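You operate a simulated robot arm through the tools that you are given. There is no shell and no other tool.

Carry out the task below with a simulated two-armed robot. There is one attempt and no reset: what you move stays moved.

JOB
Take the dock with the white label and leave it on the green sleeves. Put one of the socket covers from the test bay deck on the waist level of the fan bay. Stack the carton that says "north" from the assembly table top on top of the carton labelled "south". Fetch the black mouse and set it on the white charger job slip. Put the long neck in the inside of the red hold tray. Take the white rubber block on the waist level of the carton bay and put it away on the top of the black table. Switch the switch of the white keypad on. Do these in any order.

It is judged by the outcome, as a careful person would: the job done as asked, and still so three seconds after it is handed in. It fails if anything else is knocked over, pushed out of place, dropped, spilled or broken. Lids that push on must go on centred and level and be pressed home; caps that screw on are set level and turned clockwise until they are tight.

ROBOT AND FRAMES
Two 7-joint arms with two-finger parallel grippers on one trunk, on a base that drives. Base frame: it is fixed to the floor where the robot stands at the start and does not move with it; the origin is under the middle of the robot, x ahead of it, y to its left, z up. Readings come in cm, degrees, newtons and seconds.
The left shoulder is at the start at [5, 20.9, 119.6], the right one opposite. With the tool pointing down near the work surface each hand reaches from about 30 to 92 cm from the robot's upright axis, wherever it stands, measured 20 degrees to its own side. Places, roughly: black mouse (6x11x4 cm) [-130, 600, 80]; charger job slip [-100, 600, 75]; dock with the white label [125, 125, 100]; green sleeves (22x30x1 cm) [140, 90, 90]; inside of the red hold tray (12x16 cm) [34, 636, 80]; long neck [-25, 600, 50]; parcel with blue tape, parcel with pink tape, parc [-150, 100, 75]; socket cover (4x3x4 cm) [110, 130, 90]; switch of the white keypad [110, 660, 30]; top of the black table [350, 450, 90]; waist level of the fan bay [280, 110, 90]; white rubber block (6x4x4 cm) [640, 250, 90]. Payload 4.4 kg a hand.
Tool frame (each hand has its own): the origin (TCP) lies between the finger pads and is the grasp point; the fingertips stand 2.3 cm ahead of it; z points along the fingers, y is the line along which they close. Largest opening 9.4 cm; finger width 3.8, thickness 1; the body of the gripper, 5.4 by 9.6 cm, starts 3.9 cm behind the TCP.
Orientation is that of the tool frame in the base frame, as a unit quaternion [x, y, z, w]. With the fingers straight down and closing along the base's y, the tool's x points along the base's -x, its y along +y and its z along -z.

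CONTROLS
- The arms move only by the tool servo_tool. It takes "left_targets", "right_targets" or both (then of equal length, played together; a hand with none holds still); each is text: rows parted by semicolons, each of 7 numbers parted by spaces: the shift along the tool's x, y, z in units of 250 mm (1.0 is 250 mm), then the turn, a rotation vector about the tool's x, y, z in units of 90 degrees (1.0 is 90 degrees), then the finger opening in cm, from 0 to 9.4. In form: tx ty tz ax ay az jaw; .... A call has 1 to 20 rows; each row is the pose to reach, as a shift and turn from the pose commanded when the call began, along the tool's axes at that moment. A call with a number of a shift or a turn outside -1 to 1 is refused whole. Each row takes 0.2 s and may step no farther than 5 cm and 8.6 degrees from the row before; otherwise, or with a gripper value out of range, the whole call is refused. Where a pose cannot be reached the arm comes as near as it can. A force on the tool above 40 N (or 10 N above the force at the start of the call, whichever is more), or a blocked arm, ends the call early, and 0.2 s more pass. Each finger travels about 10.8 cm/s and halts on what it meets, pressing with about 27 N; the grip force reading is that of the motor and also rises with nothing between the fingers. The clock runs only during rows and for 0.2 s after the last one: add rows that repeat a pose to give the fingers time. It gives the time, the measured TCP pose, the force on the tool (base axes), the opening and the grip force at its end, in the units of the frame above (readings bear some noise), with the torque about the TCP (base axes, N m) and any sound that the robot's microphone picked up.
- Cameras (640 x 400 px; columns grow to the right, rows downward): "scene" is now at [15.48, -0.36, 137.18]; the picture's right is [-0.03, -1.00, 0.00], its down [-0.53, 0.02, -0.85] and it looks along [0.85, -0.03, -0.53] (base axes); focal length 287 px, centre (320, 200). "left" rides on the left gripper at [8.7, -1.6, -7.4] in its tool frame; the picture's right is [0.18, 0.98, 0.00], its down [-0.58, 0.11, -0.81] and it looks along [-0.79, 0.15, 0.59] (tool axes); focal length 243 px, centre (320, 200). "right" rides on the right gripper at [8.6, 1.6, -7.4] in its tool frame; the picture's right is [-0.18, 0.98, 0.00], its down [-0.58, -0.11, -0.81] and it looks along [-0.79, -0.15, 0.59] (tool axes); focal length 243 px, centre (320, 200).
- get_image(camera): a new picture of that camera. The clock stands still meanwhile.
- raise_lower(by): slides the trunk up (or, below 0, down) by that many cm; the arms and the scene camera ride with it, the base frame stays. It gives what a move gives, with no picture.
- drive_base(legs): drives the robot by 1 to 6 legs, each [ahead, left, turn to the left] in cm, cm and degrees, along the robot's own axes; the way and the turn of a leg run together, so that a leg with both is an arc; at most 150 cm and 180 degrees a leg. The arms and the cameras ride along, it lands a little off, and it stops where it bumps. It gives what a move gives.
- turn_head(pan, tilt): turns the head with the scene camera to pan (to the left, within 80 degrees either way) and tilt (down, from -29 to 69), counted from straight ahead of the robot. It gives what a move gives.
- pixel_to_xyz(camera, pixels): for up to 12 pixels [column, row] of the newest picture of that camera ("zoom" is the newest enlarged one), the place [x, y, z] in the base frame of the surface seen there, good to about 0.3 cm. The clock stands still meanwhile.
- close_up(camera, box): a new picture of the part [left, top, right, bottom] of that camera's present view, enlarged. The clock stands still meanwhile.
- hand_in(): hands the job in; it is judged then, once.

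Open the grippers and draw the arms clear of the work before you hand the job in, unless the task says otherwise.

The tools are called after ">>>" as a command line: name --argument value ..., lists and objects as JSON in quotes. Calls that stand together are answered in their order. servo_tool: Moves the arms, as the interface text tells. Its arguments: {"type":"object","properties":{"left_targets":{"type":"string"},"right_targets":{"type":"string"}},"required":[]} The other tools are called the same way: raise_lower (by) slides the trunk up or down; drive_base (legs) drives the base; turn_head (pan, tilt) turns the head that bears the scene camera; get_image (camera) takes a picture; pixel_to_xyz (camera, pixels) gives the place of the surface under pixels of a picture; close_up (camera, box) takes an enlarged picture of a part of a camera's view; hand_in () hands the job in.

At the start:

```text
clock: 0.0
left_tool_pos: [62.95, 22.7, 119.69]
left_tool_rot: [-0.001, 1.0, 0.0, 0.0]
left_force: [-0.1, -1.3, 0.0]
left_moment: [0.0, -0.03, 0.0]
left_gripper_width: 9.44
left_grip_force: 0.1
right_tool_pos: [51.44, -19.83, 121.91]
right_tool_rot: [0.0, 1.0, 0.0, 0.0]
right_force: [0.3, 0.2, 0.6]
right_moment: [-0.04, 0.02, -0.01]
right_gripper_width: 9.39
right_grip_force: 0.0
trunk travel left (down, up): [-27.5, 28.8]
robot x, y, heading: [0.0, 0.32, -0.0]
head pan, tilt: [-2.0, 31.8]
```

scene: 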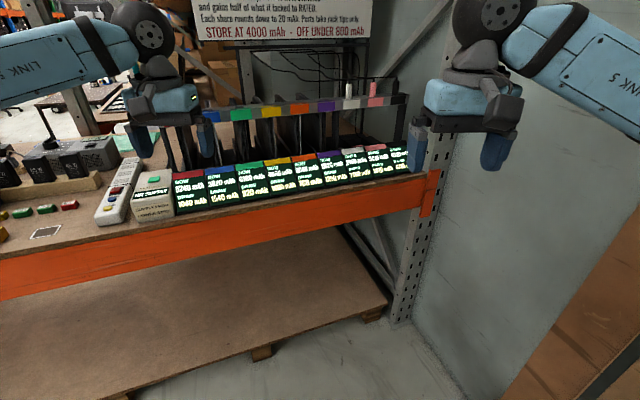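
right: 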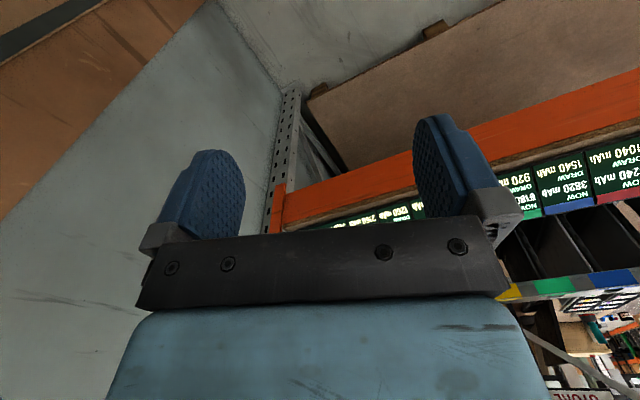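
left: 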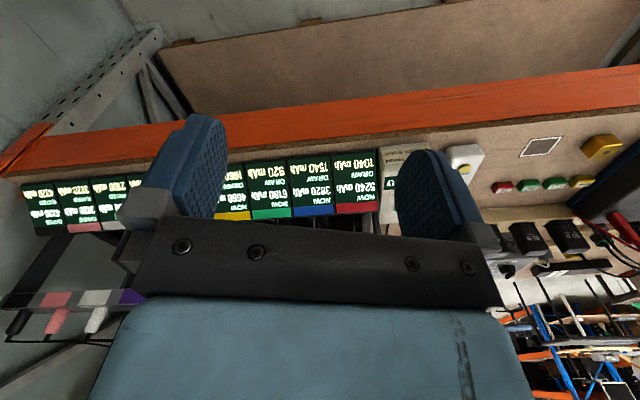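

I see a bench with readouts ahead, and a remote and small coloured parts to the left. I look around with the head to map the surroundings first.

>>> turn_head --pan 45 --tilt 25

>>> get_image --camera "scene"

>>> turn_head --pan 80 --tilt 15

>>> get_image --camera "scene"

>>> turn_head --pan -60 --tilt 20

>>> get_image --camera "scene"

>>> turn_head --pan 0 --tilt 0

>>> get_image --camera "scene"

```text
clock: 1.1
left_tool_pos: [63.01, 22.61, 119.62]
left_tool_rot: [-0.001, 1.0, 0.001, 0.0]
left_force: [-0.5, 0.7, -0.2]
left_moment: [-0.02, 0.03, -0.01]
left_gripper_width: 9.41
left_grip_force: 0.1
right_tool_pos: [51.39, -19.81, 121.98]
right_tool_rot: [0.0, 1.0, 0.0, 0.0]
right_force: [0.3, 0.3, 0.7]
right_moment: [0.03, 0.0, 0.01]
right_gripper_width: 9.43
right_grip_force: 0.0
trunk travel left (down, up): [-27.5, 28.8]
robot x, y, heading: [0.03, -0.0, 0.1]
head pan, tilt: [45.0, 25.0]
```

```text
taken
```

scene: 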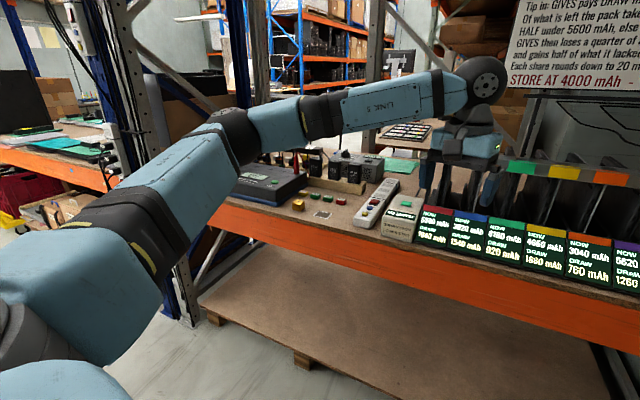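

```text
clock: 2.2
left_tool_pos: [63.07, 22.78, 119.52]
left_tool_rot: [-0.001, 1.0, 0.0, 0.0]
left_force: [0.9, -0.2, 0.0]
left_moment: [0.04, -0.04, -0.02]
left_gripper_width: 9.4
left_grip_force: 0.1
right_tool_pos: [51.37, -19.94, 121.99]
right_tool_rot: [0.001, 1.0, 0.0, 0.0]
right_force: [0.1, -0.3, -0.5]
right_moment: [-0.01, 0.0, 0.01]
right_gripper_width: 9.38
right_grip_force: 0.1
trunk travel left (down, up): [-27.5, 28.8]
robot x, y, heading: [0.02, -0.03, 0.0]
head pan, tilt: [80.0, 15.0]
```

```text
taken
```

scene: 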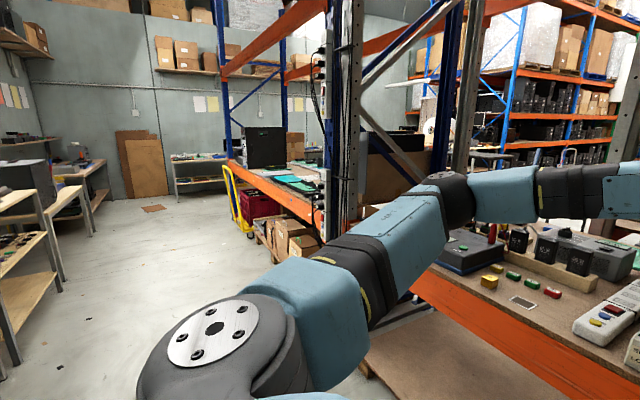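

```text
clock: 4.4
left_tool_pos: [62.88, 22.62, 119.59]
left_tool_rot: [-0.001, 1.0, 0.0, -0.001]
left_force: [1.4, -0.2, -0.4]
left_moment: [0.0, -0.01, 0.0]
left_gripper_width: 9.4
left_grip_force: 0.1
right_tool_pos: [51.37, -19.76, 121.88]
right_tool_rot: [-0.001, 1.0, 0.0, 0.0]
right_force: [-0.5, 0.1, 0.0]
right_moment: [-0.01, 0.01, 0.01]
right_gripper_width: 9.41
right_grip_force: 0.0
trunk travel left (down, up): [-27.5, 28.8]
robot x, y, heading: [-0.14, 0.05, 0.1]
head pan, tilt: [-60.0, 20.0]
```

```text
taken
```

scene: 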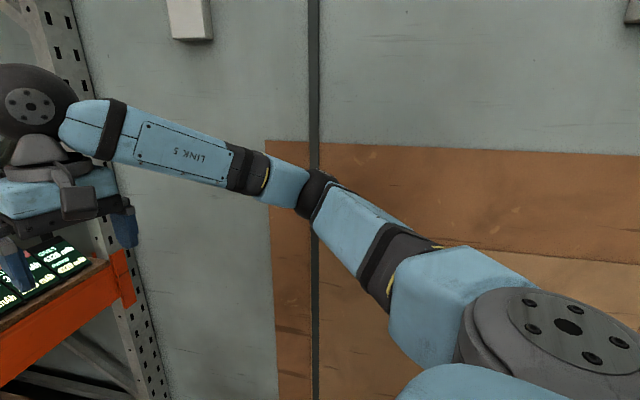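

```text
clock: 5.7
left_tool_pos: [62.9, 22.61, 119.74]
left_tool_rot: [-0.001, 1.0, 0.0, 0.001]
left_force: [0.2, 0.7, -0.8]
left_moment: [0.01, -0.01, 0.01]
left_gripper_width: 9.42
left_grip_force: 0.1
right_tool_pos: [51.44, -19.72, 122.01]
right_tool_rot: [0.0, 1.0, 0.0, 0.0]
right_force: [0.4, -0.2, -0.5]
right_moment: [0.04, 0.0, 0.0]
right_gripper_width: 9.44
right_grip_force: 0.1
trunk travel left (down, up): [-27.5, 28.8]
robot x, y, heading: [-0.1, 0.0, -0.0]
head pan, tilt: [0.0, 0.0]
```

```text
taken
```

scene: 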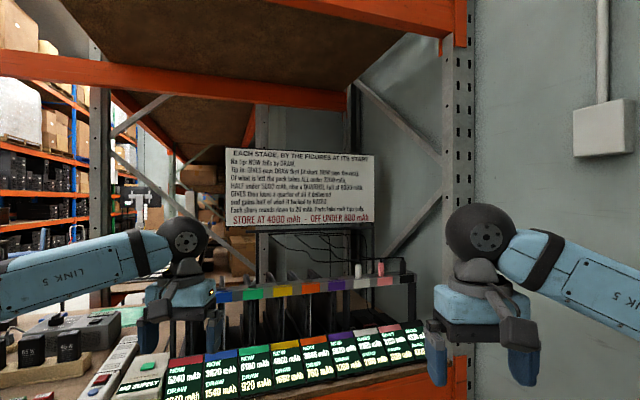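

The bench spans the left. I'll measure some points of the bench with a tilted view panned left.

>>> turn_head --pan 40 --tilt 30

>>> get_image --camera "scene"

>>> pixel_to_xyz --camera "scene" --pixels '[[320, 270], [450, 245], [300, 180], [350, 195], [260, 165], [350, 150], [400, 140], [200, 200], [400, 105], [130, 250], [80, 150]]'

```text
clock: 6.8
left_tool_pos: [63.04, 22.61, 119.66]
left_tool_rot: [-0.001, 1.0, 0.0, 0.001]
left_force: [0.1, 0.3, 0.0]
left_moment: [-0.02, -0.02, 0.03]
left_gripper_width: 9.41
left_grip_force: 0.0
right_tool_pos: [51.42, -19.82, 122.01]
right_tool_rot: [-0.001, 1.0, -0.001, 0.0]
right_force: [-0.3, 0.8, -1.1]
right_moment: [0.03, 0.03, 0.02]
right_gripper_width: 9.39
right_grip_force: 0.1
trunk travel left (down, up): [-27.5, 28.8]
robot x, y, heading: [0.25, 0.04, -0.1]
head pan, tilt: [40.0, 30.0]
```

```text
taken
```

scene: 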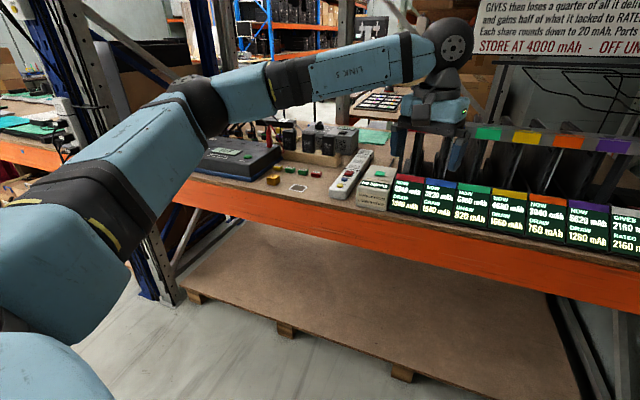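

```text
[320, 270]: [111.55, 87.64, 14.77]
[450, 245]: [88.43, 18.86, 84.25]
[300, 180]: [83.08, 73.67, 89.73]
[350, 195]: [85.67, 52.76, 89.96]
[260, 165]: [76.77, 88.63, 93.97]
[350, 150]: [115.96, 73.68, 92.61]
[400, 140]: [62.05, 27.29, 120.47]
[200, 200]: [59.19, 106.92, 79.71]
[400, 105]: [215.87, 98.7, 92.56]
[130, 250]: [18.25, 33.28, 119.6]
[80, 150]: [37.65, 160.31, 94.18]
```

The bench front runs obliquely (normal ~18° to the left), with edge about 90 cm from me. I turn 18° left and slide left 50 cm to face the test bay deck, then look.

>>> drive_base --legs '[[0, 0, 18], [0, 50, 0]]'

>>> turn_head --pan 0 --tilt 32

>>> get_image --camera "scene"

>>> turn_head --pan 35 --tilt 25

>>> get_image --camera "scene"

```text
clock: 12.8
left_tool_pos: [36.55, 90.83, 119.59]
left_tool_rot: [-0.161, 0.987, 0.0, 0.0]
left_force: [-0.4, 0.5, -0.5]
left_moment: [-0.02, 0.02, 0.0]
left_gripper_width: 9.4
left_grip_force: 0.0
right_tool_pos: [38.94, 46.83, 122.04]
right_tool_rot: [-0.161, 0.987, -0.001, 0.0]
right_force: [0.3, 0.1, 1.1]
right_moment: [-0.02, -0.03, 0.01]
right_gripper_width: 9.39
right_grip_force: 0.0
trunk travel left (down, up): [-27.5, 28.8]
robot x, y, heading: [-16.21, 49.22, 18.7]
head pan, tilt: [40.0, 30.0]
```

```text
clock: 13.9
left_tool_pos: [36.45, 90.79, 119.67]
left_tool_rot: [-0.161, 0.987, 0.0, 0.0]
left_force: [-0.5, 0.5, -0.1]
left_moment: [-0.02, 0.0, 0.03]
left_gripper_width: 9.4
left_grip_force: 0.0
right_tool_pos: [38.88, 46.79, 121.89]
right_tool_rot: [-0.161, 0.987, 0.001, 0.0]
right_force: [0.3, -0.5, -0.5]
right_moment: [-0.01, -0.01, 0.04]
right_gripper_width: 9.43
right_grip_force: 0.0
trunk travel left (down, up): [-27.5, 28.8]
robot x, y, heading: [-15.93, 49.66, 18.4]
head pan, tilt: [0.0, 32.0]
```

```text
taken
```

scene: 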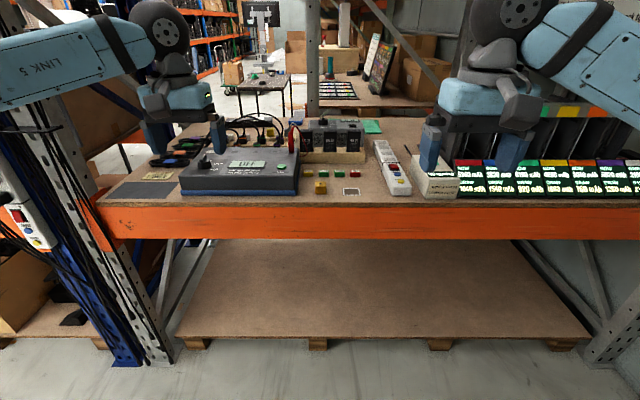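

```text
clock: 14.9
left_tool_pos: [36.41, 90.97, 119.54]
left_tool_rot: [-0.161, 0.987, 0.0, 0.0]
left_force: [0.9, -0.5, 0.5]
left_moment: [-0.04, -0.01, -0.03]
left_gripper_width: 9.43
left_grip_force: 0.0
right_tool_pos: [39.0, 46.76, 121.89]
right_tool_rot: [-0.16, 0.987, 0.0, 0.0]
right_force: [-0.1, 0.9, 0.3]
right_moment: [-0.01, 0.02, 0.02]
right_gripper_width: 9.37
right_grip_force: 0.1
trunk travel left (down, up): [-27.5, 28.8]
robot x, y, heading: [-16.26, 49.45, 18.4]
head pan, tilt: [35.0, 25.0]
```

```text
taken
```

scene: 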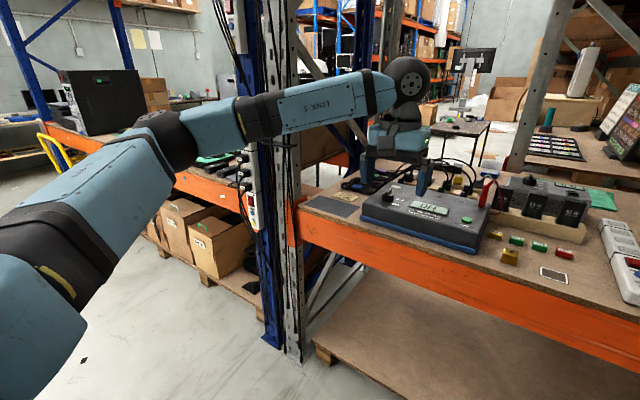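

The bench is square to me now, with docks near (335,140) and a green sheet at (372,127) in the straight-ahead view. I zoom in on the dock region.

>>> turn_head --pan 0 --tilt 32

>>> close_up --camera "scene" --box '[280, 90, 420, 200]'

>>> close_up --camera "scene" --box '[100, 100, 320, 240]'

```text
clock: 15.9
left_tool_pos: [36.4, 90.67, 119.59]
left_tool_rot: [-0.161, 0.987, 0.001, -0.001]
left_force: [-0.3, 0.2, -0.5]
left_moment: [-0.03, -0.03, -0.02]
left_gripper_width: 9.39
left_grip_force: 0.1
right_tool_pos: [38.98, 46.77, 121.98]
right_tool_rot: [-0.161, 0.987, 0.0, 0.0]
right_force: [-0.1, 0.2, 0.3]
right_moment: [-0.01, -0.02, 0.03]
right_gripper_width: 9.38
right_grip_force: 0.0
trunk travel left (down, up): [-27.5, 28.8]
robot x, y, heading: [-16.43, 49.27, 18.7]
head pan, tilt: [0.0, 32.0]
```

```text
3.64 times, centred on (350, 145) of scene
```

zoom: 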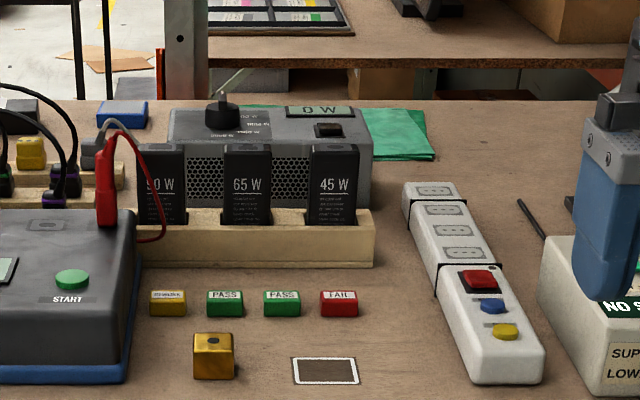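

```text
2.86 times, centred on (210, 170) of scene
```

zoom: 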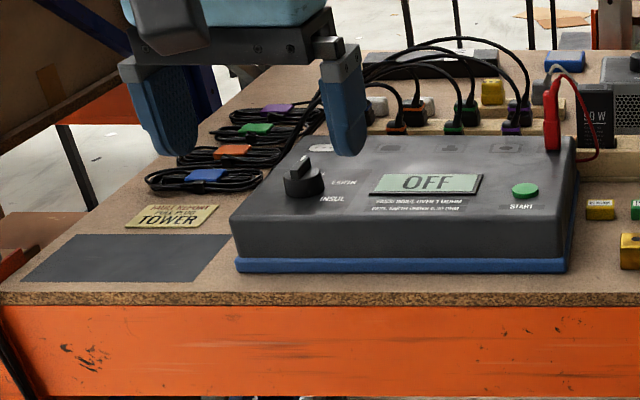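

Behind the analyser there are wooden racks with small items; I need a higher view. Raise the trunk and drive ahead a bit.

>>> raise_lower --by 27

>>> drive_base --legs '[[12, 25, 0]]'

>>> turn_head --pan 0 --tilt 42

>>> get_image --camera "scene"

>>> get_image --camera "left"

```text
clock: 18.6
left_tool_pos: [36.44, 90.74, 146.66]
left_tool_rot: [-0.161, 0.987, 0.0, 0.0]
left_force: [-0.4, -0.1, -0.6]
left_moment: [-0.01, 0.0, 0.04]
left_gripper_width: 9.36
left_grip_force: 0.0
right_tool_pos: [38.97, 46.77, 148.95]
right_tool_rot: [-0.161, 0.987, 0.001, 0.001]
right_force: [0.1, 0.8, 1.3]
right_moment: [0.01, 0.02, -0.02]
right_gripper_width: 9.4
right_grip_force: 0.0
trunk travel left (down, up): [-54.5, 1.8]
robot x, y, heading: [-16.54, 49.49, 18.4]
head pan, tilt: [0.0, 32.0]
```

```text
clock: 21.4
left_tool_pos: [40.08, 117.96, 146.68]
left_tool_rot: [-0.162, 0.987, 0.0, -0.001]
left_force: [0.3, 0.1, -0.5]
left_moment: [0.01, 0.0, 0.02]
left_gripper_width: 9.4
left_grip_force: 0.1
right_tool_pos: [42.76, 73.97, 148.96]
right_tool_rot: [-0.162, 0.987, -0.001, 0.0]
right_force: [0.6, 0.3, -0.9]
right_moment: [0.01, -0.01, 0.02]
right_gripper_width: 9.41
right_grip_force: 0.0
trunk travel left (down, up): [-54.5, 1.8]
robot x, y, heading: [-12.48, 76.42, 18.7]
head pan, tilt: [0.0, 32.0]
```

```text
clock: 22.1
left_tool_pos: [40.09, 118.16, 146.58]
left_tool_rot: [-0.163, 0.987, 0.0, 0.0]
left_force: [0.4, 0.2, 0.2]
left_moment: [-0.01, 0.0, 0.02]
left_gripper_width: 9.4
left_grip_force: 0.1
right_tool_pos: [42.74, 74.1, 148.85]
right_tool_rot: [-0.162, 0.987, 0.0, 0.0]
right_force: [-1.1, -0.2, 0.0]
right_moment: [0.01, 0.0, -0.01]
right_gripper_width: 9.4
right_grip_force: 0.0
trunk travel left (down, up): [-54.5, 1.8]
robot x, y, heading: [-12.23, 76.2, 18.7]
head pan, tilt: [0.0, 42.0]
```

```text
taken
```

scene: 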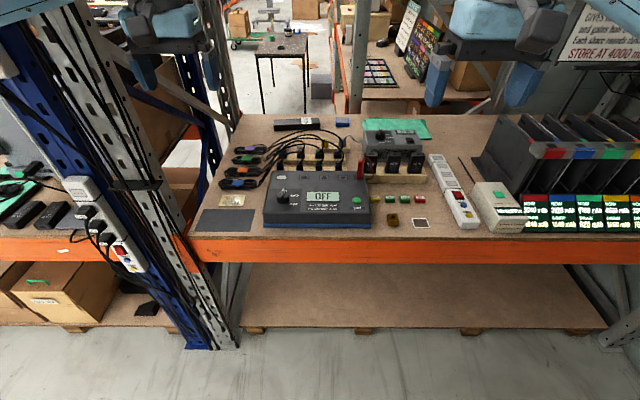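

```text
taken
```

left: 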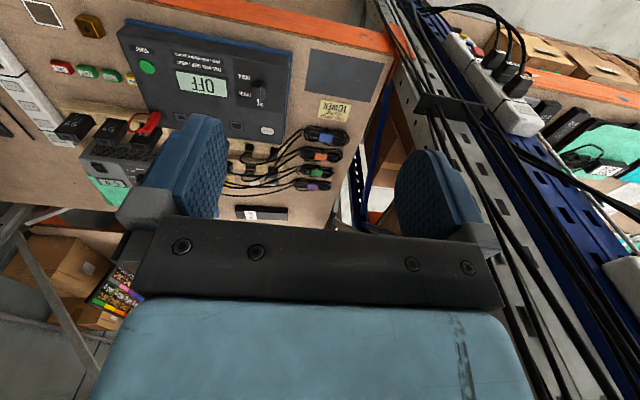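

Good overview: the racks, a long black block with a white label at (296,124), a blue item at (342,122) and the green sleeve under a meter at (410,127). I zoom in.

>>> close_up --camera "scene" --box '[210, 105, 370, 205]'

>>> pixel_to_xyz --camera "zoom" --pixels '[[345, 75], [280, 80], [380, 65], [530, 65], [530, 80], [330, 250], [400, 120], [500, 190], [515, 205], [330, 200], [430, 200], [545, 215]]'

>>> close_up --camera "scene" --box '[330, 105, 490, 235]'

>>> pixel_to_xyz --camera "zoom" --pixels '[[360, 85], [300, 65], [480, 120], [200, 120], [250, 200], [340, 220], [400, 130], [440, 80], [455, 150], [250, 450], [300, 460], [380, 200]]'

```text
4.00 times, centred on (290, 155) of scene
```

zoom: 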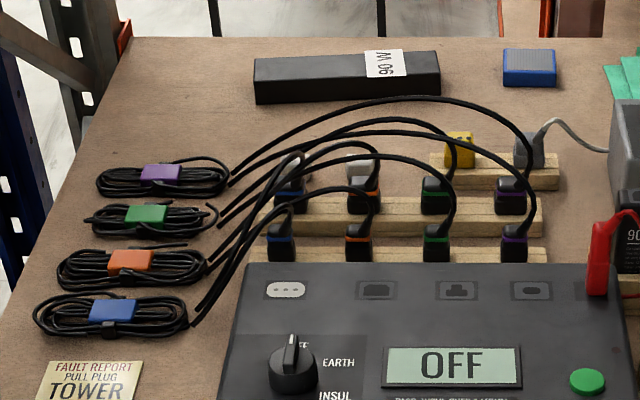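

```text
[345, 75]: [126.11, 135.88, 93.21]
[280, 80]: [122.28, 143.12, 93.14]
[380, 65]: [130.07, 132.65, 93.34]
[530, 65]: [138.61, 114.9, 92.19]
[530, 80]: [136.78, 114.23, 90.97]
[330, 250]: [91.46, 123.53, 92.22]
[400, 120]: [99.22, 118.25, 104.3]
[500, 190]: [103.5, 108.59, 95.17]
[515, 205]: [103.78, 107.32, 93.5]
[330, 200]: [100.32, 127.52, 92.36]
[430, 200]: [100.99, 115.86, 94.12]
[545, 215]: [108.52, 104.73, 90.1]
```

```text
3.08 times, centred on (410, 170) of scene
```

zoom: 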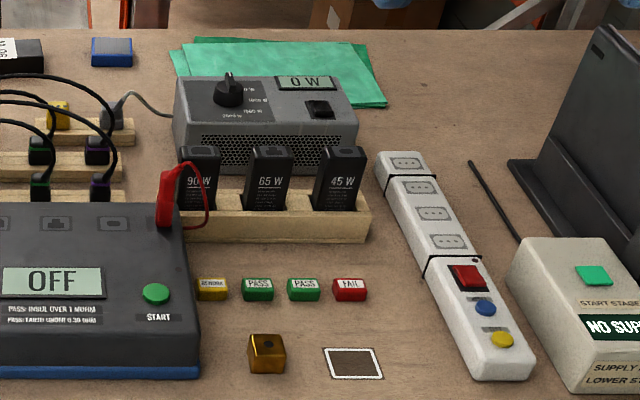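

```text
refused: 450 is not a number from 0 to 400
```

The black block with the white "90 W" label is near (126,136,93). I look closer at the plug rack and meter zones for the socket covers.

>>> close_up --camera "scene" --box '[270, 130, 360, 186]'

>>> close_up --camera "scene" --box '[370, 180, 440, 235]'

>>> close_up --camera "scene" --box '[0, 130, 160, 330]'

```text
7.11 times, centred on (315, 158) of scene
```

zoom: 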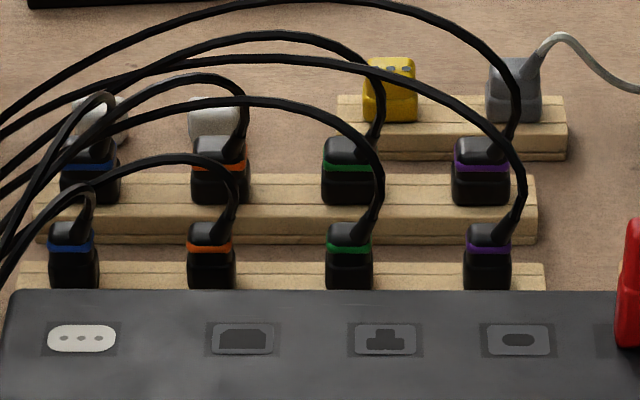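

```text
7.27 times, centred on (405, 208) of scene
```

zoom: 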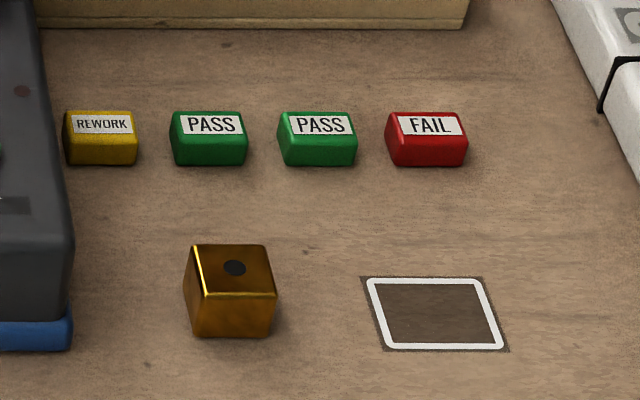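

```text
2.00 times, centred on (80, 230) of scene
```

zoom: 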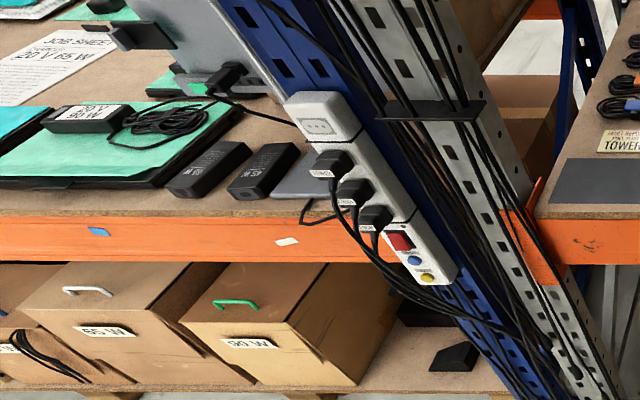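

Two pale items behind the second rack row at (98,115) and (213,118) of the first zoom look like the socket covers. I re-zoom and measure them.

>>> close_up --camera "scene" --box '[270, 130, 360, 186]'

>>> pixel_to_xyz --camera "zoom" --pixels '[[78, 102], [210, 105], [200, 125], [235, 102], [120, 110], [390, 70], [390, 100], [280, 90], [515, 75], [280, 180], [280, 120], [150, 100]]'

>>> close_up --camera "scene" --box '[330, 105, 490, 205]'

>>> pixel_to_xyz --camera "zoom" --pixels '[[170, 65], [260, 50], [370, 60], [385, 130], [480, 200], [195, 200], [260, 110], [300, 130], [200, 130], [600, 40], [370, 200], [360, 130]]'

```text
7.11 times, centred on (315, 158) of scene
```

zoom: 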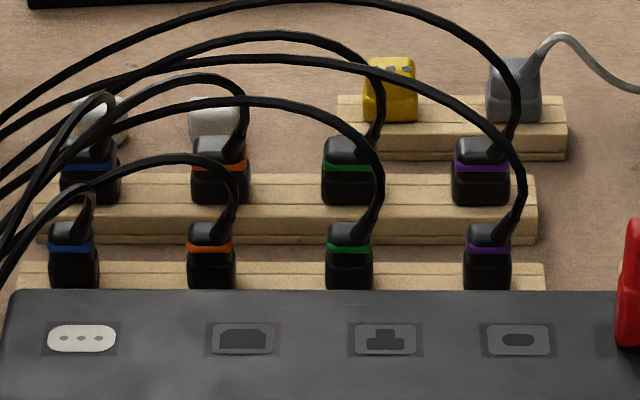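

```text
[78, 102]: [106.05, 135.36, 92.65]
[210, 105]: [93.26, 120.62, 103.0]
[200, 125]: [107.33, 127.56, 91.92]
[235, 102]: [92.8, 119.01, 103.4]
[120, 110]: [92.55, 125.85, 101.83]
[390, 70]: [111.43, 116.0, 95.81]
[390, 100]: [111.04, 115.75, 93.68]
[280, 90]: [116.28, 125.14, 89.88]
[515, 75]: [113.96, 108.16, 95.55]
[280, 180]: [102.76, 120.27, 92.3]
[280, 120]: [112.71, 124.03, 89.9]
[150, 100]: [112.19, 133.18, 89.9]
```

```text
4.00 times, centred on (410, 155) of scene
```

zoom: 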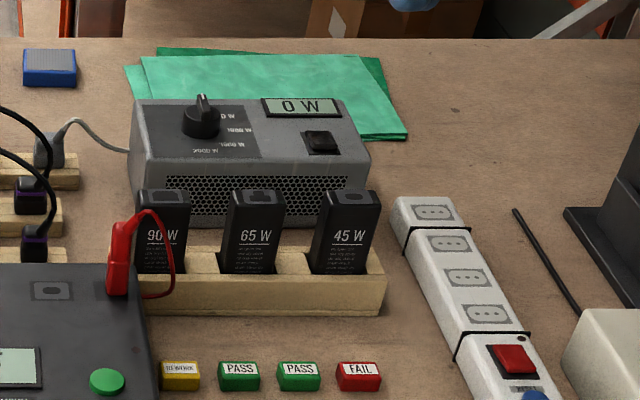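

```text
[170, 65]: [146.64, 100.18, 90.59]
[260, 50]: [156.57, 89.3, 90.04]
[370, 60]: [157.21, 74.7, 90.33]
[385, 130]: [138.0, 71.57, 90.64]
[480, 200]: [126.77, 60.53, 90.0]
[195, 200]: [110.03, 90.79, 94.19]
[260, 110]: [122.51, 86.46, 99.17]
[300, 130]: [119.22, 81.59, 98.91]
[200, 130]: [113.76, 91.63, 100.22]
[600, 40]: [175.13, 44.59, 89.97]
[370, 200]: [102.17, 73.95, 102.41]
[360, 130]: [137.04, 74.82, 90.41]
```

The sleeves lie roughly 60–83 cm in from the bench edge, so I need to know how close the base can get. I measure the lower shelf's front edge and bench edge.

>>> get_image --camera "scene"

>>> pixel_to_xyz --camera "scene" --pixels '[[400, 324], [300, 324], [260, 330], [210, 340], [350, 240], [350, 256], [350, 263], [280, 115], [440, 118], [215, 225], [380, 100], [270, 110]]'

>>> turn_head --pan 0 --tilt 69

>>> get_image --camera "scene"

```text
taken
```

scene: 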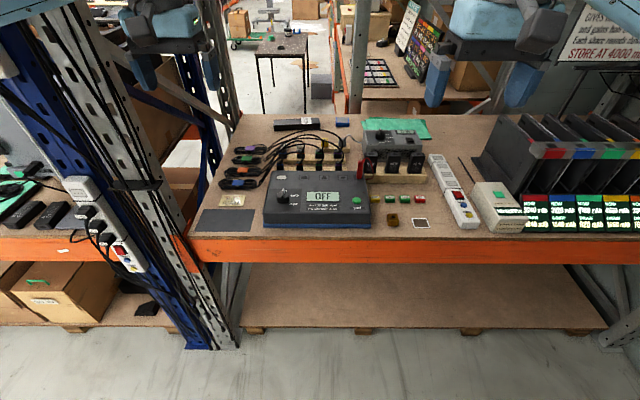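

```text
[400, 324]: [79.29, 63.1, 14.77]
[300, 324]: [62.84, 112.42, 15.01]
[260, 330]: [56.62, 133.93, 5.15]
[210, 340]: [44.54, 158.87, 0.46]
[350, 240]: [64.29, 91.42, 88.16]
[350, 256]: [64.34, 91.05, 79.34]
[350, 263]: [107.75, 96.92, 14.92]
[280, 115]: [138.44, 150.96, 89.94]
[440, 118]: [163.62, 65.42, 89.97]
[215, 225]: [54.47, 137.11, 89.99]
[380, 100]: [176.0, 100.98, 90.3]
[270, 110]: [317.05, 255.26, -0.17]
```

```text
clock: 23.0
left_tool_pos: [40.16, 118.07, 146.67]
left_tool_rot: [-0.163, 0.987, 0.0, 0.0]
left_force: [-0.2, 0.1, 0.7]
left_moment: [-0.02, 0.01, 0.03]
left_gripper_width: 9.39
left_grip_force: 0.1
right_tool_pos: [42.62, 74.12, 148.9]
right_tool_rot: [-0.163, 0.987, 0.0, 0.0]
right_force: [-1.0, -0.7, -0.1]
right_moment: [0.01, 0.03, -0.02]
right_gripper_width: 9.42
right_grip_force: 0.0
trunk travel left (down, up): [-54.5, 1.8]
robot x, y, heading: [-12.24, 76.5, 18.8]
head pan, tilt: [0.0, 68.8]
```

```text
taken
```

scene: 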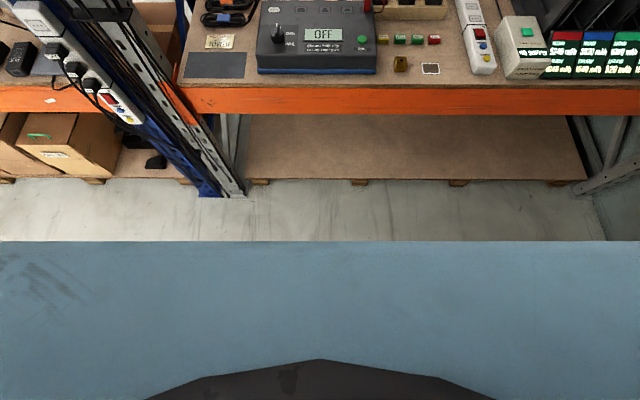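

A blue front plate of the robot shows; I measure how far it sticks out.

>>> pixel_to_xyz --camera "scene" --pixels '[[320, 250], [100, 250], [600, 250], [320, 300], [320, 245], [320, 380], [5, 245], [320, 181]]'

```text
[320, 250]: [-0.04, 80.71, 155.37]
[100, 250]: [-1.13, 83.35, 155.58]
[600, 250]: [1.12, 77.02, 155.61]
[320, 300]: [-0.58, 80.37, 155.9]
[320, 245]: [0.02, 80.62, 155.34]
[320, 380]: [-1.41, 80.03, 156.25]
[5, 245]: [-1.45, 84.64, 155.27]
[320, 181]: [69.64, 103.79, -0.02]
```

Next I look at the region behind the bench to see whether it's accessible from the rear.

>>> turn_head --pan 0 --tilt 22

>>> get_image --camera "scene"

>>> pixel_to_xyz --camera "scene" --pixels '[[330, 130], [345, 190], [380, 165], [300, 165], [270, 130], [220, 130], [420, 180], [360, 120], [390, 110], [300, 100], [240, 60], [160, 120]]'

>>> close_up --camera "scene" --box '[160, 60, 480, 260]'

```text
clock: 24.2
left_tool_pos: [40.07, 117.99, 146.75]
left_tool_rot: [-0.163, 0.987, 0.0, 0.0]
left_force: [0.1, 0.0, -0.6]
left_moment: [-0.02, 0.0, 0.01]
left_gripper_width: 9.44
left_grip_force: 0.0
right_tool_pos: [42.73, 74.17, 149.01]
right_tool_rot: [-0.162, 0.987, 0.001, 0.001]
right_force: [0.3, -0.9, 1.0]
right_moment: [-0.01, 0.01, 0.03]
right_gripper_width: 9.41
right_grip_force: 0.0
trunk travel left (down, up): [-54.5, 1.8]
robot x, y, heading: [-12.58, 76.47, 18.5]
head pan, tilt: [0.0, 22.0]
```

```text
taken
```

scene: 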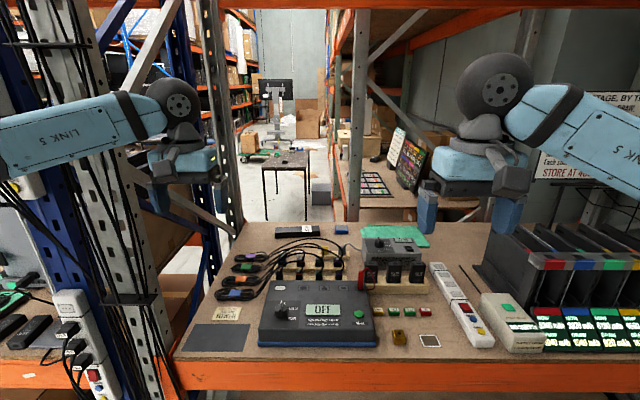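

```text
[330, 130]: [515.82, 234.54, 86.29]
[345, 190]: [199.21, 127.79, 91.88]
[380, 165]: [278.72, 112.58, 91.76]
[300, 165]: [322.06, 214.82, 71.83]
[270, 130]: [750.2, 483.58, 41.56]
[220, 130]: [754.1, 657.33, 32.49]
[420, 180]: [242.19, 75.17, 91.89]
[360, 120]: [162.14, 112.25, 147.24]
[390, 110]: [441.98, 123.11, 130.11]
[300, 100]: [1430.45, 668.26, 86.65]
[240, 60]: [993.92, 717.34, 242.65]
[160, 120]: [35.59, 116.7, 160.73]
```

```text
2.00 times, centred on (320, 160) of scene
```

zoom: 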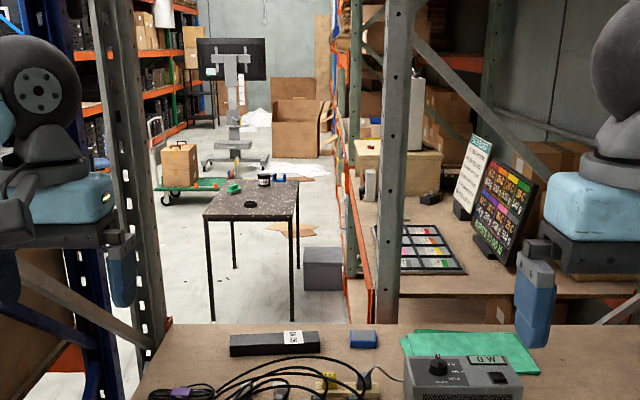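

The front edge of this bench is at 90 cm depth; I try to bring the base closer in steps, watching where it stops.

>>> drive_base --legs '[[40, 0, 0]]'

>>> drive_base --legs '[[8, 0, 0]]'

```text
clock: 26.6
left_tool_pos: [66.05, 127.22, 148.88]
left_tool_rot: [-0.171, 0.985, 0.014, 0.018]
left_force: [0.6, 0.2, 0.5]
left_moment: [-0.03, 0.02, 0.0]
left_gripper_width: 9.4
left_grip_force: 0.1
right_tool_pos: [71.09, 83.91, 151.2]
right_tool_rot: [-0.182, 0.983, 0.01, 0.022]
right_force: [0.2, -0.1, -0.3]
right_moment: [-0.02, 0.02, -0.01]
right_gripper_width: 9.43
right_grip_force: 0.0
trunk travel left (down, up): [-54.5, 1.8]
robot x, y, heading: [20.85, 87.07, 21.0]
head pan, tilt: [0.0, 22.0]
stopped in leg 1: the robot was blocked; the commanded pose is now the measured one
```

```text
clock: 27.3
left_tool_pos: [65.92, 127.04, 148.95]
left_tool_rot: [-0.171, 0.985, 0.015, 0.019]
left_force: [-0.2, 0.1, 0.0]
left_moment: [-0.02, 0.01, -0.01]
left_gripper_width: 9.39
left_grip_force: 0.0
right_tool_pos: [71.95, 84.33, 150.83]
right_tool_rot: [-0.188, 0.982, 0.012, 0.019]
right_force: [0.5, -1.1, 0.0]
right_moment: [0.0, 0.02, -0.01]
right_gripper_width: 9.38
right_grip_force: 0.0
trunk travel left (down, up): [-54.5, 1.8]
robot x, y, heading: [20.7, 86.87, 21.6]
head pan, tilt: [0.0, 22.0]
stopped in leg 1: the robot was blocked; the commanded pose is now the measured one
```

The robot was blocked and turned slightly; I look at whether an arm touched the post.

>>> turn_head --pan 40 --tilt 25

>>> get_image --camera "scene"

>>> turn_head --pan -30 --tilt 35

>>> get_image --camera "scene"

>>> turn_head --pan 0 --tilt 69

>>> get_image --camera "scene"

```text
clock: 28.4
left_tool_pos: [65.95, 127.12, 148.9]
left_tool_rot: [-0.169, 0.985, 0.016, 0.018]
left_force: [-0.1, 0.3, -0.1]
left_moment: [0.01, -0.01, 0.0]
left_gripper_width: 9.4
left_grip_force: 0.0
right_tool_pos: [71.59, 84.16, 150.82]
right_tool_rot: [-0.186, 0.982, 0.012, 0.021]
right_force: [1.2, -0.8, -0.3]
right_moment: [0.0, 0.01, -0.01]
right_gripper_width: 9.39
right_grip_force: 0.1
trunk travel left (down, up): [-54.5, 1.8]
robot x, y, heading: [21.13, 87.36, 21.5]
head pan, tilt: [40.0, 25.0]
```

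```text
taken
```

scene: 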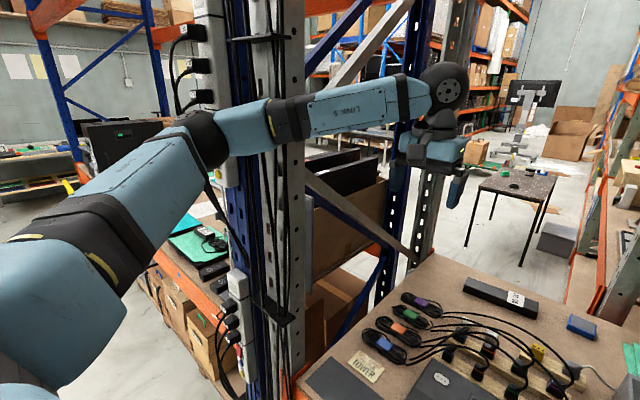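

```text
clock: 29.8
left_tool_pos: [65.98, 126.98, 149.05]
left_tool_rot: [-0.169, 0.985, 0.016, 0.018]
left_force: [0.1, 1.2, 0.6]
left_moment: [-0.02, 0.0, -0.04]
left_gripper_width: 9.39
left_grip_force: 0.1
right_tool_pos: [71.65, 84.29, 150.94]
right_tool_rot: [-0.187, 0.982, 0.011, 0.022]
right_force: [0.8, 0.1, 0.2]
right_moment: [0.03, -0.01, -0.02]
right_gripper_width: 9.39
right_grip_force: 0.1
trunk travel left (down, up): [-54.5, 1.8]
robot x, y, heading: [21.31, 87.46, 21.7]
head pan, tilt: [-30.0, 35.0]
```

```text
taken
```

scene: 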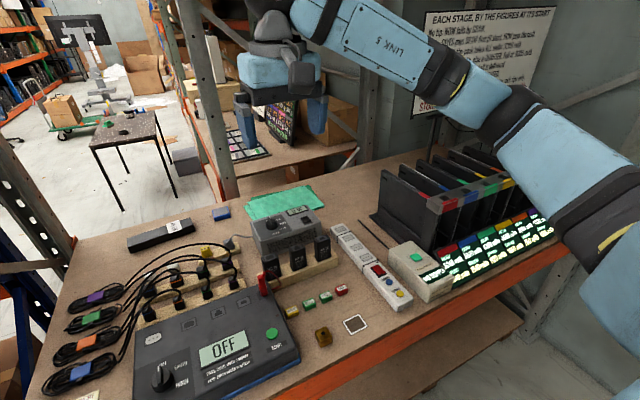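

```text
clock: 30.8
left_tool_pos: [65.96, 126.95, 148.98]
left_tool_rot: [-0.169, 0.985, 0.017, 0.019]
left_force: [-0.8, 0.1, 0.4]
left_moment: [0.0, 0.01, 0.0]
left_gripper_width: 9.39
left_grip_force: 0.0
right_tool_pos: [71.63, 84.3, 150.98]
right_tool_rot: [-0.187, 0.982, 0.011, 0.022]
right_force: [0.3, 0.0, -0.6]
right_moment: [0.0, -0.01, -0.01]
right_gripper_width: 9.41
right_grip_force: 0.0
trunk travel left (down, up): [-54.5, 1.8]
robot x, y, heading: [21.17, 87.27, 21.7]
head pan, tilt: [0.0, 68.8]
```

```text
taken
```

scene: 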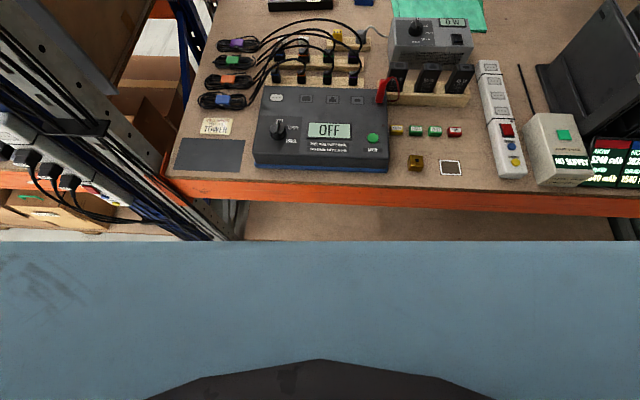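

Both hands read slightly higher/tilted, so I back off and check that readings return to normal, then shift right.

>>> drive_base --legs '[[-12, 0, 0], [0, 0, -3.2]]'

>>> get_image --camera "scene"

```text
clock: 32.5
left_tool_pos: [61.84, 123.21, 145.62]
left_tool_rot: [-0.14, 0.99, 0.004, -0.005]
left_force: [0.4, 0.9, -1.1]
left_moment: [-0.05, 0.03, -0.01]
left_gripper_width: 9.42
left_grip_force: 0.0
right_tool_pos: [64.76, 80.13, 148.87]
right_tool_rot: [-0.156, 0.988, 0.0, 0.0]
right_force: [1.0, 0.1, 0.6]
right_moment: [0.0, 0.02, 0.0]
right_gripper_width: 9.41
right_grip_force: 0.0
trunk travel left (down, up): [-54.5, 1.8]
robot x, y, heading: [9.77, 83.14, 17.8]
head pan, tilt: [0.0, 68.8]
```

```text
taken
```

scene: 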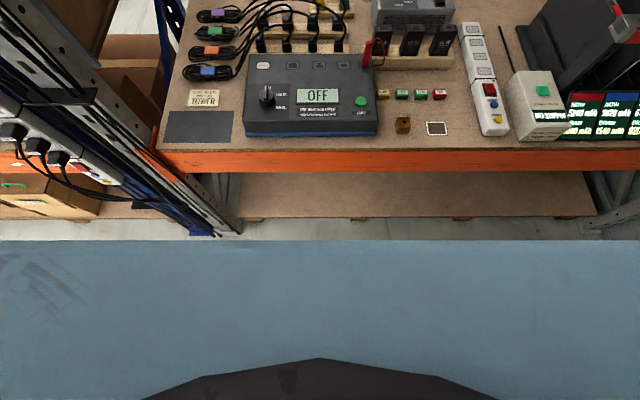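

Back to level. I slide right 25 cm to clear the post, then advance again in small steps.

>>> drive_base --legs '[[0, -28, 0], [14, 0, 0]]'

>>> drive_base --legs '[[6, 0, 0]]'

```text
clock: 36.4
left_tool_pos: [83.52, 100.35, 145.84]
left_tool_rot: [-0.134, 0.991, 0.005, -0.003]
left_force: [-0.7, -0.6, 0.2]
left_moment: [0.0, 0.0, -0.01]
left_gripper_width: 9.41
left_grip_force: 0.1
right_tool_pos: [85.81, 57.19, 149.06]
right_tool_rot: [-0.151, 0.989, 0.001, 0.001]
right_force: [-0.4, -0.4, 0.0]
right_moment: [0.02, -0.06, 0.01]
right_gripper_width: 9.39
right_grip_force: 0.1
trunk travel left (down, up): [-54.5, 1.8]
robot x, y, heading: [31.45, 60.84, 17.3]
head pan, tilt: [0.0, 68.8]
```

```text
clock: 37.4
left_tool_pos: [88.67, 101.89, 146.04]
left_tool_rot: [-0.133, 0.991, 0.005, -0.002]
left_force: [-0.5, -0.2, -0.7]
left_moment: [0.01, -0.05, -0.02]
left_gripper_width: 9.41
left_grip_force: 0.0
right_tool_pos: [91.02, 58.74, 149.32]
right_tool_rot: [-0.151, 0.988, 0.001, 0.003]
right_force: [-0.3, -0.6, -0.2]
right_moment: [0.0, -0.04, 0.03]
right_gripper_width: 9.39
right_grip_force: 0.1
trunk travel left (down, up): [-54.5, 1.8]
robot x, y, heading: [36.69, 62.58, 17.3]
head pan, tilt: [0.0, 68.8]
```

Now at u≈54.6 without blocking. I try a few more cm.

>>> drive_base --legs '[[4, 0, 0.5]]'

>>> get_image --camera "scene"

>>> turn_head --pan 0 --tilt 45

>>> get_image --camera "scene"

```text
clock: 38.3
left_tool_pos: [92.11, 103.65, 146.24]
left_tool_rot: [-0.138, 0.99, 0.004, -0.001]
left_force: [-0.7, -0.4, -0.4]
left_moment: [0.04, -0.09, 0.01]
left_gripper_width: 9.39
left_grip_force: 0.1
right_tool_pos: [94.98, 60.39, 149.4]
right_tool_rot: [-0.156, 0.988, 0.002, 0.004]
right_force: [-0.5, -0.9, -1.5]
right_moment: [0.01, -0.04, -0.01]
right_gripper_width: 9.41
right_grip_force: 0.0
trunk travel left (down, up): [-54.5, 1.8]
robot x, y, heading: [40.33, 63.49, 18.0]
head pan, tilt: [0.0, 68.8]
```

```text
taken
```

scene: 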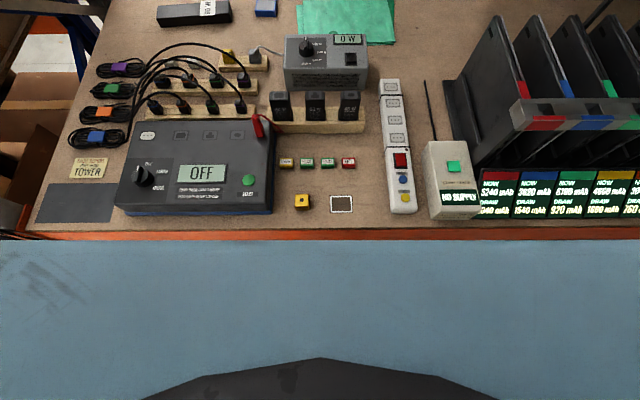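

```text
clock: 39.1
left_tool_pos: [92.88, 103.78, 145.87]
left_tool_rot: [-0.138, 0.99, 0.005, -0.004]
left_force: [0.7, -0.1, 0.6]
left_moment: [-0.02, 0.02, -0.01]
left_gripper_width: 9.4
left_grip_force: 0.1
right_tool_pos: [95.74, 60.66, 148.98]
right_tool_rot: [-0.155, 0.988, 0.001, 0.002]
right_force: [0.2, -0.6, -0.3]
right_moment: [0.0, -0.01, 0.03]
right_gripper_width: 9.4
right_grip_force: 0.0
trunk travel left (down, up): [-54.5, 1.8]
robot x, y, heading: [40.67, 63.91, 17.9]
head pan, tilt: [0.0, 45.0]
```

```text
taken
```

scene: 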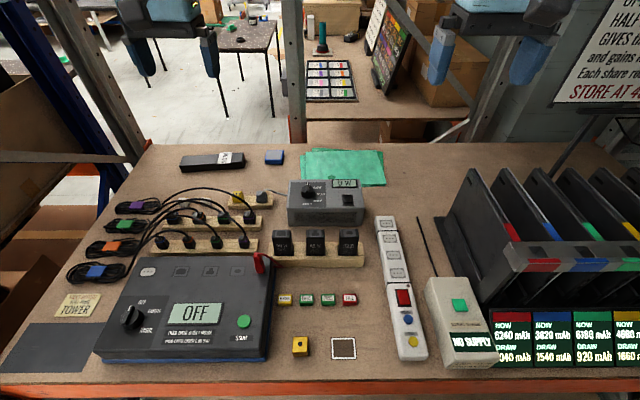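

Still free at u≈58.6. I advance a few more cm carefully.

>>> drive_base --legs '[[4, 0, 0.5]]'

>>> drive_base --legs '[[3, 0, 0]]'

```text
clock: 40.0
left_tool_pos: [93.68, 104.31, 145.84]
left_tool_rot: [-0.14, 0.99, 0.004, -0.003]
left_force: [0.1, -0.5, 0.9]
left_moment: [-0.01, -0.04, 0.02]
left_gripper_width: 9.39
left_grip_force: 0.1
right_tool_pos: [96.7, 61.17, 148.9]
right_tool_rot: [-0.157, 0.988, 0.002, 0.001]
right_force: [-0.5, -0.1, -0.7]
right_moment: [-0.01, 0.0, -0.01]
right_gripper_width: 9.38
right_grip_force: 0.0
trunk travel left (down, up): [-54.5, 1.8]
robot x, y, heading: [41.74, 64.51, 18.2]
head pan, tilt: [0.0, 45.0]
stopped in leg 1: the robot was blocked; the commanded pose is now the measured one
```

```text
clock: 40.8
left_tool_pos: [93.8, 104.33, 146.03]
left_tool_rot: [-0.14, 0.99, 0.004, -0.003]
left_force: [0.0, -0.7, -0.7]
left_moment: [0.0, -0.02, 0.0]
left_gripper_width: 9.42
left_grip_force: 0.0
right_tool_pos: [96.67, 61.17, 149.07]
right_tool_rot: [-0.157, 0.988, 0.002, 0.001]
right_force: [0.6, -0.6, -0.3]
right_moment: [-0.02, -0.01, 0.0]
right_gripper_width: 9.39
right_grip_force: 0.0
trunk travel left (down, up): [-54.5, 1.8]
robot x, y, heading: [41.99, 64.21, 18.0]
head pan, tilt: [0.0, 45.0]
stopped in leg 1: the robot was blocked; the commanded pose is now the measured one
```

Blocked at ~30 cm from the bench edge; from here the sleeves are out of tool-down reach, so I'll work on this bay from the rear. I back off and turn to survey the rest of the room.

>>> drive_base --legs '[[-60, 0, 0], [0, 0, 70]]'

>>> turn_head --pan 0 --tilt 15

>>> get_image --camera "scene"

>>> turn_head --pan 70 --tilt 20

>>> get_image --camera "scene"

>>> turn_head --pan -50 --tilt 15

>>> get_image --camera "scene"

```text
clock: 47.1
left_tool_pos: [-32.23, 109.06, 145.91]
left_tool_rot: [-0.664, 0.747, 0.002, -0.005]
left_force: [0.1, 0.9, 0.1]
left_moment: [0.0, 0.02, 0.01]
left_gripper_width: 9.4
left_grip_force: 0.0
right_tool_pos: [8.59, 95.04, 149.13]
right_tool_rot: [-0.677, 0.736, 0.002, 0.0]
right_force: [0.2, -0.1, 0.9]
right_moment: [0.0, -0.03, 0.01]
right_gripper_width: 9.4
right_grip_force: 0.1
trunk travel left (down, up): [-54.5, 1.8]
robot x, y, heading: [-15.83, 45.73, 85.4]
head pan, tilt: [0.0, 45.0]
```

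```text
clock: 48.0
left_tool_pos: [-32.19, 109.08, 145.95]
left_tool_rot: [-0.664, 0.748, 0.002, -0.005]
left_force: [-1.0, 1.0, -0.2]
left_moment: [0.0, -0.01, 0.0]
left_gripper_width: 9.4
left_grip_force: 0.1
right_tool_pos: [8.53, 95.15, 149.11]
right_tool_rot: [-0.677, 0.736, 0.002, 0.002]
right_force: [0.3, -0.3, 0.2]
right_moment: [0.0, 0.02, 0.0]
right_gripper_width: 9.37
right_grip_force: 0.0
trunk travel left (down, up): [-54.5, 1.8]
robot x, y, heading: [-15.13, 46.03, 85.2]
head pan, tilt: [0.0, 15.0]
```

```text
taken
```

scene: 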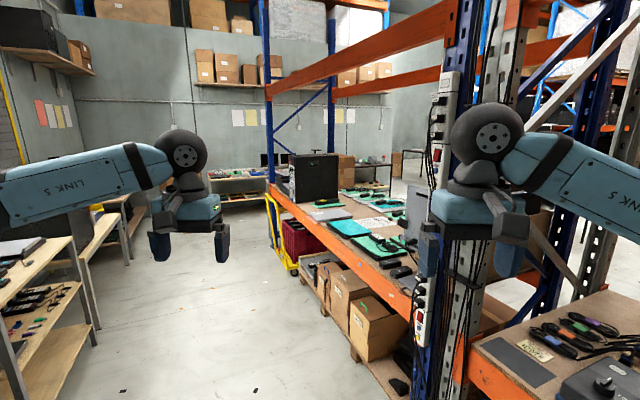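

```text
clock: 49.5
left_tool_pos: [-32.28, 109.15, 145.96]
left_tool_rot: [-0.664, 0.748, 0.002, -0.005]
left_force: [0.3, -0.8, 0.1]
left_moment: [0.02, 0.02, 0.01]
left_gripper_width: 9.42
left_grip_force: 0.1
right_tool_pos: [8.59, 95.01, 149.14]
right_tool_rot: [-0.677, 0.736, 0.002, 0.001]
right_force: [-0.5, -0.1, -0.6]
right_moment: [0.0, 0.02, 0.04]
right_gripper_width: 9.37
right_grip_force: 0.1
trunk travel left (down, up): [-54.5, 1.8]
robot x, y, heading: [-15.21, 45.73, 85.2]
head pan, tilt: [70.0, 20.0]
```

```text
taken
```

scene: 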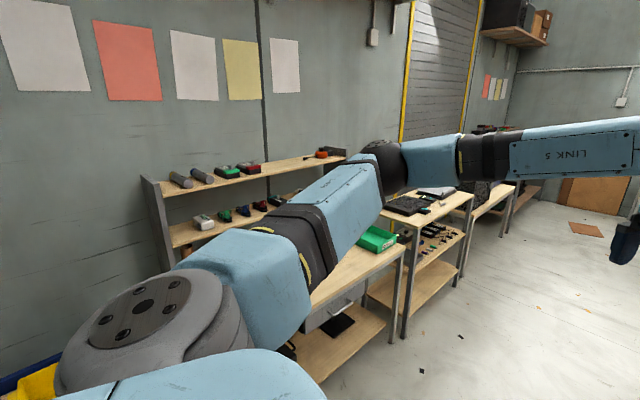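

```text
clock: 51.5
left_tool_pos: [-32.36, 109.1, 146.05]
left_tool_rot: [-0.664, 0.748, 0.002, -0.004]
left_force: [-0.5, -0.2, -0.1]
left_moment: [0.01, 0.02, 0.0]
left_gripper_width: 9.4
left_grip_force: 0.1
right_tool_pos: [8.64, 95.04, 149.04]
right_tool_rot: [-0.678, 0.735, 0.002, 0.001]
right_force: [-0.4, -0.4, 0.2]
right_moment: [0.0, -0.01, 0.0]
right_gripper_width: 9.39
right_grip_force: 0.0
trunk travel left (down, up): [-54.5, 1.8]
robot x, y, heading: [-15.87, 45.55, 84.9]
head pan, tilt: [-50.0, 15.0]
```

```text
taken
```

scene: 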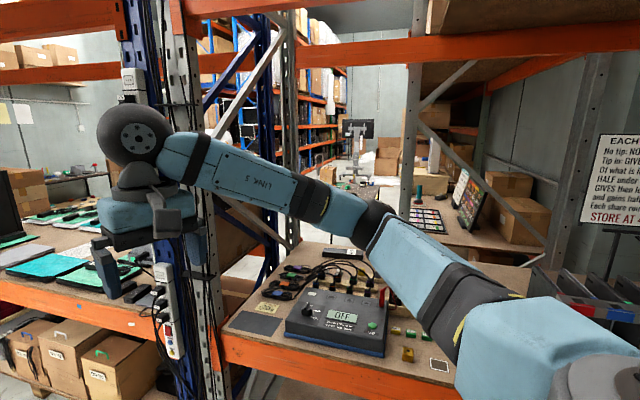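

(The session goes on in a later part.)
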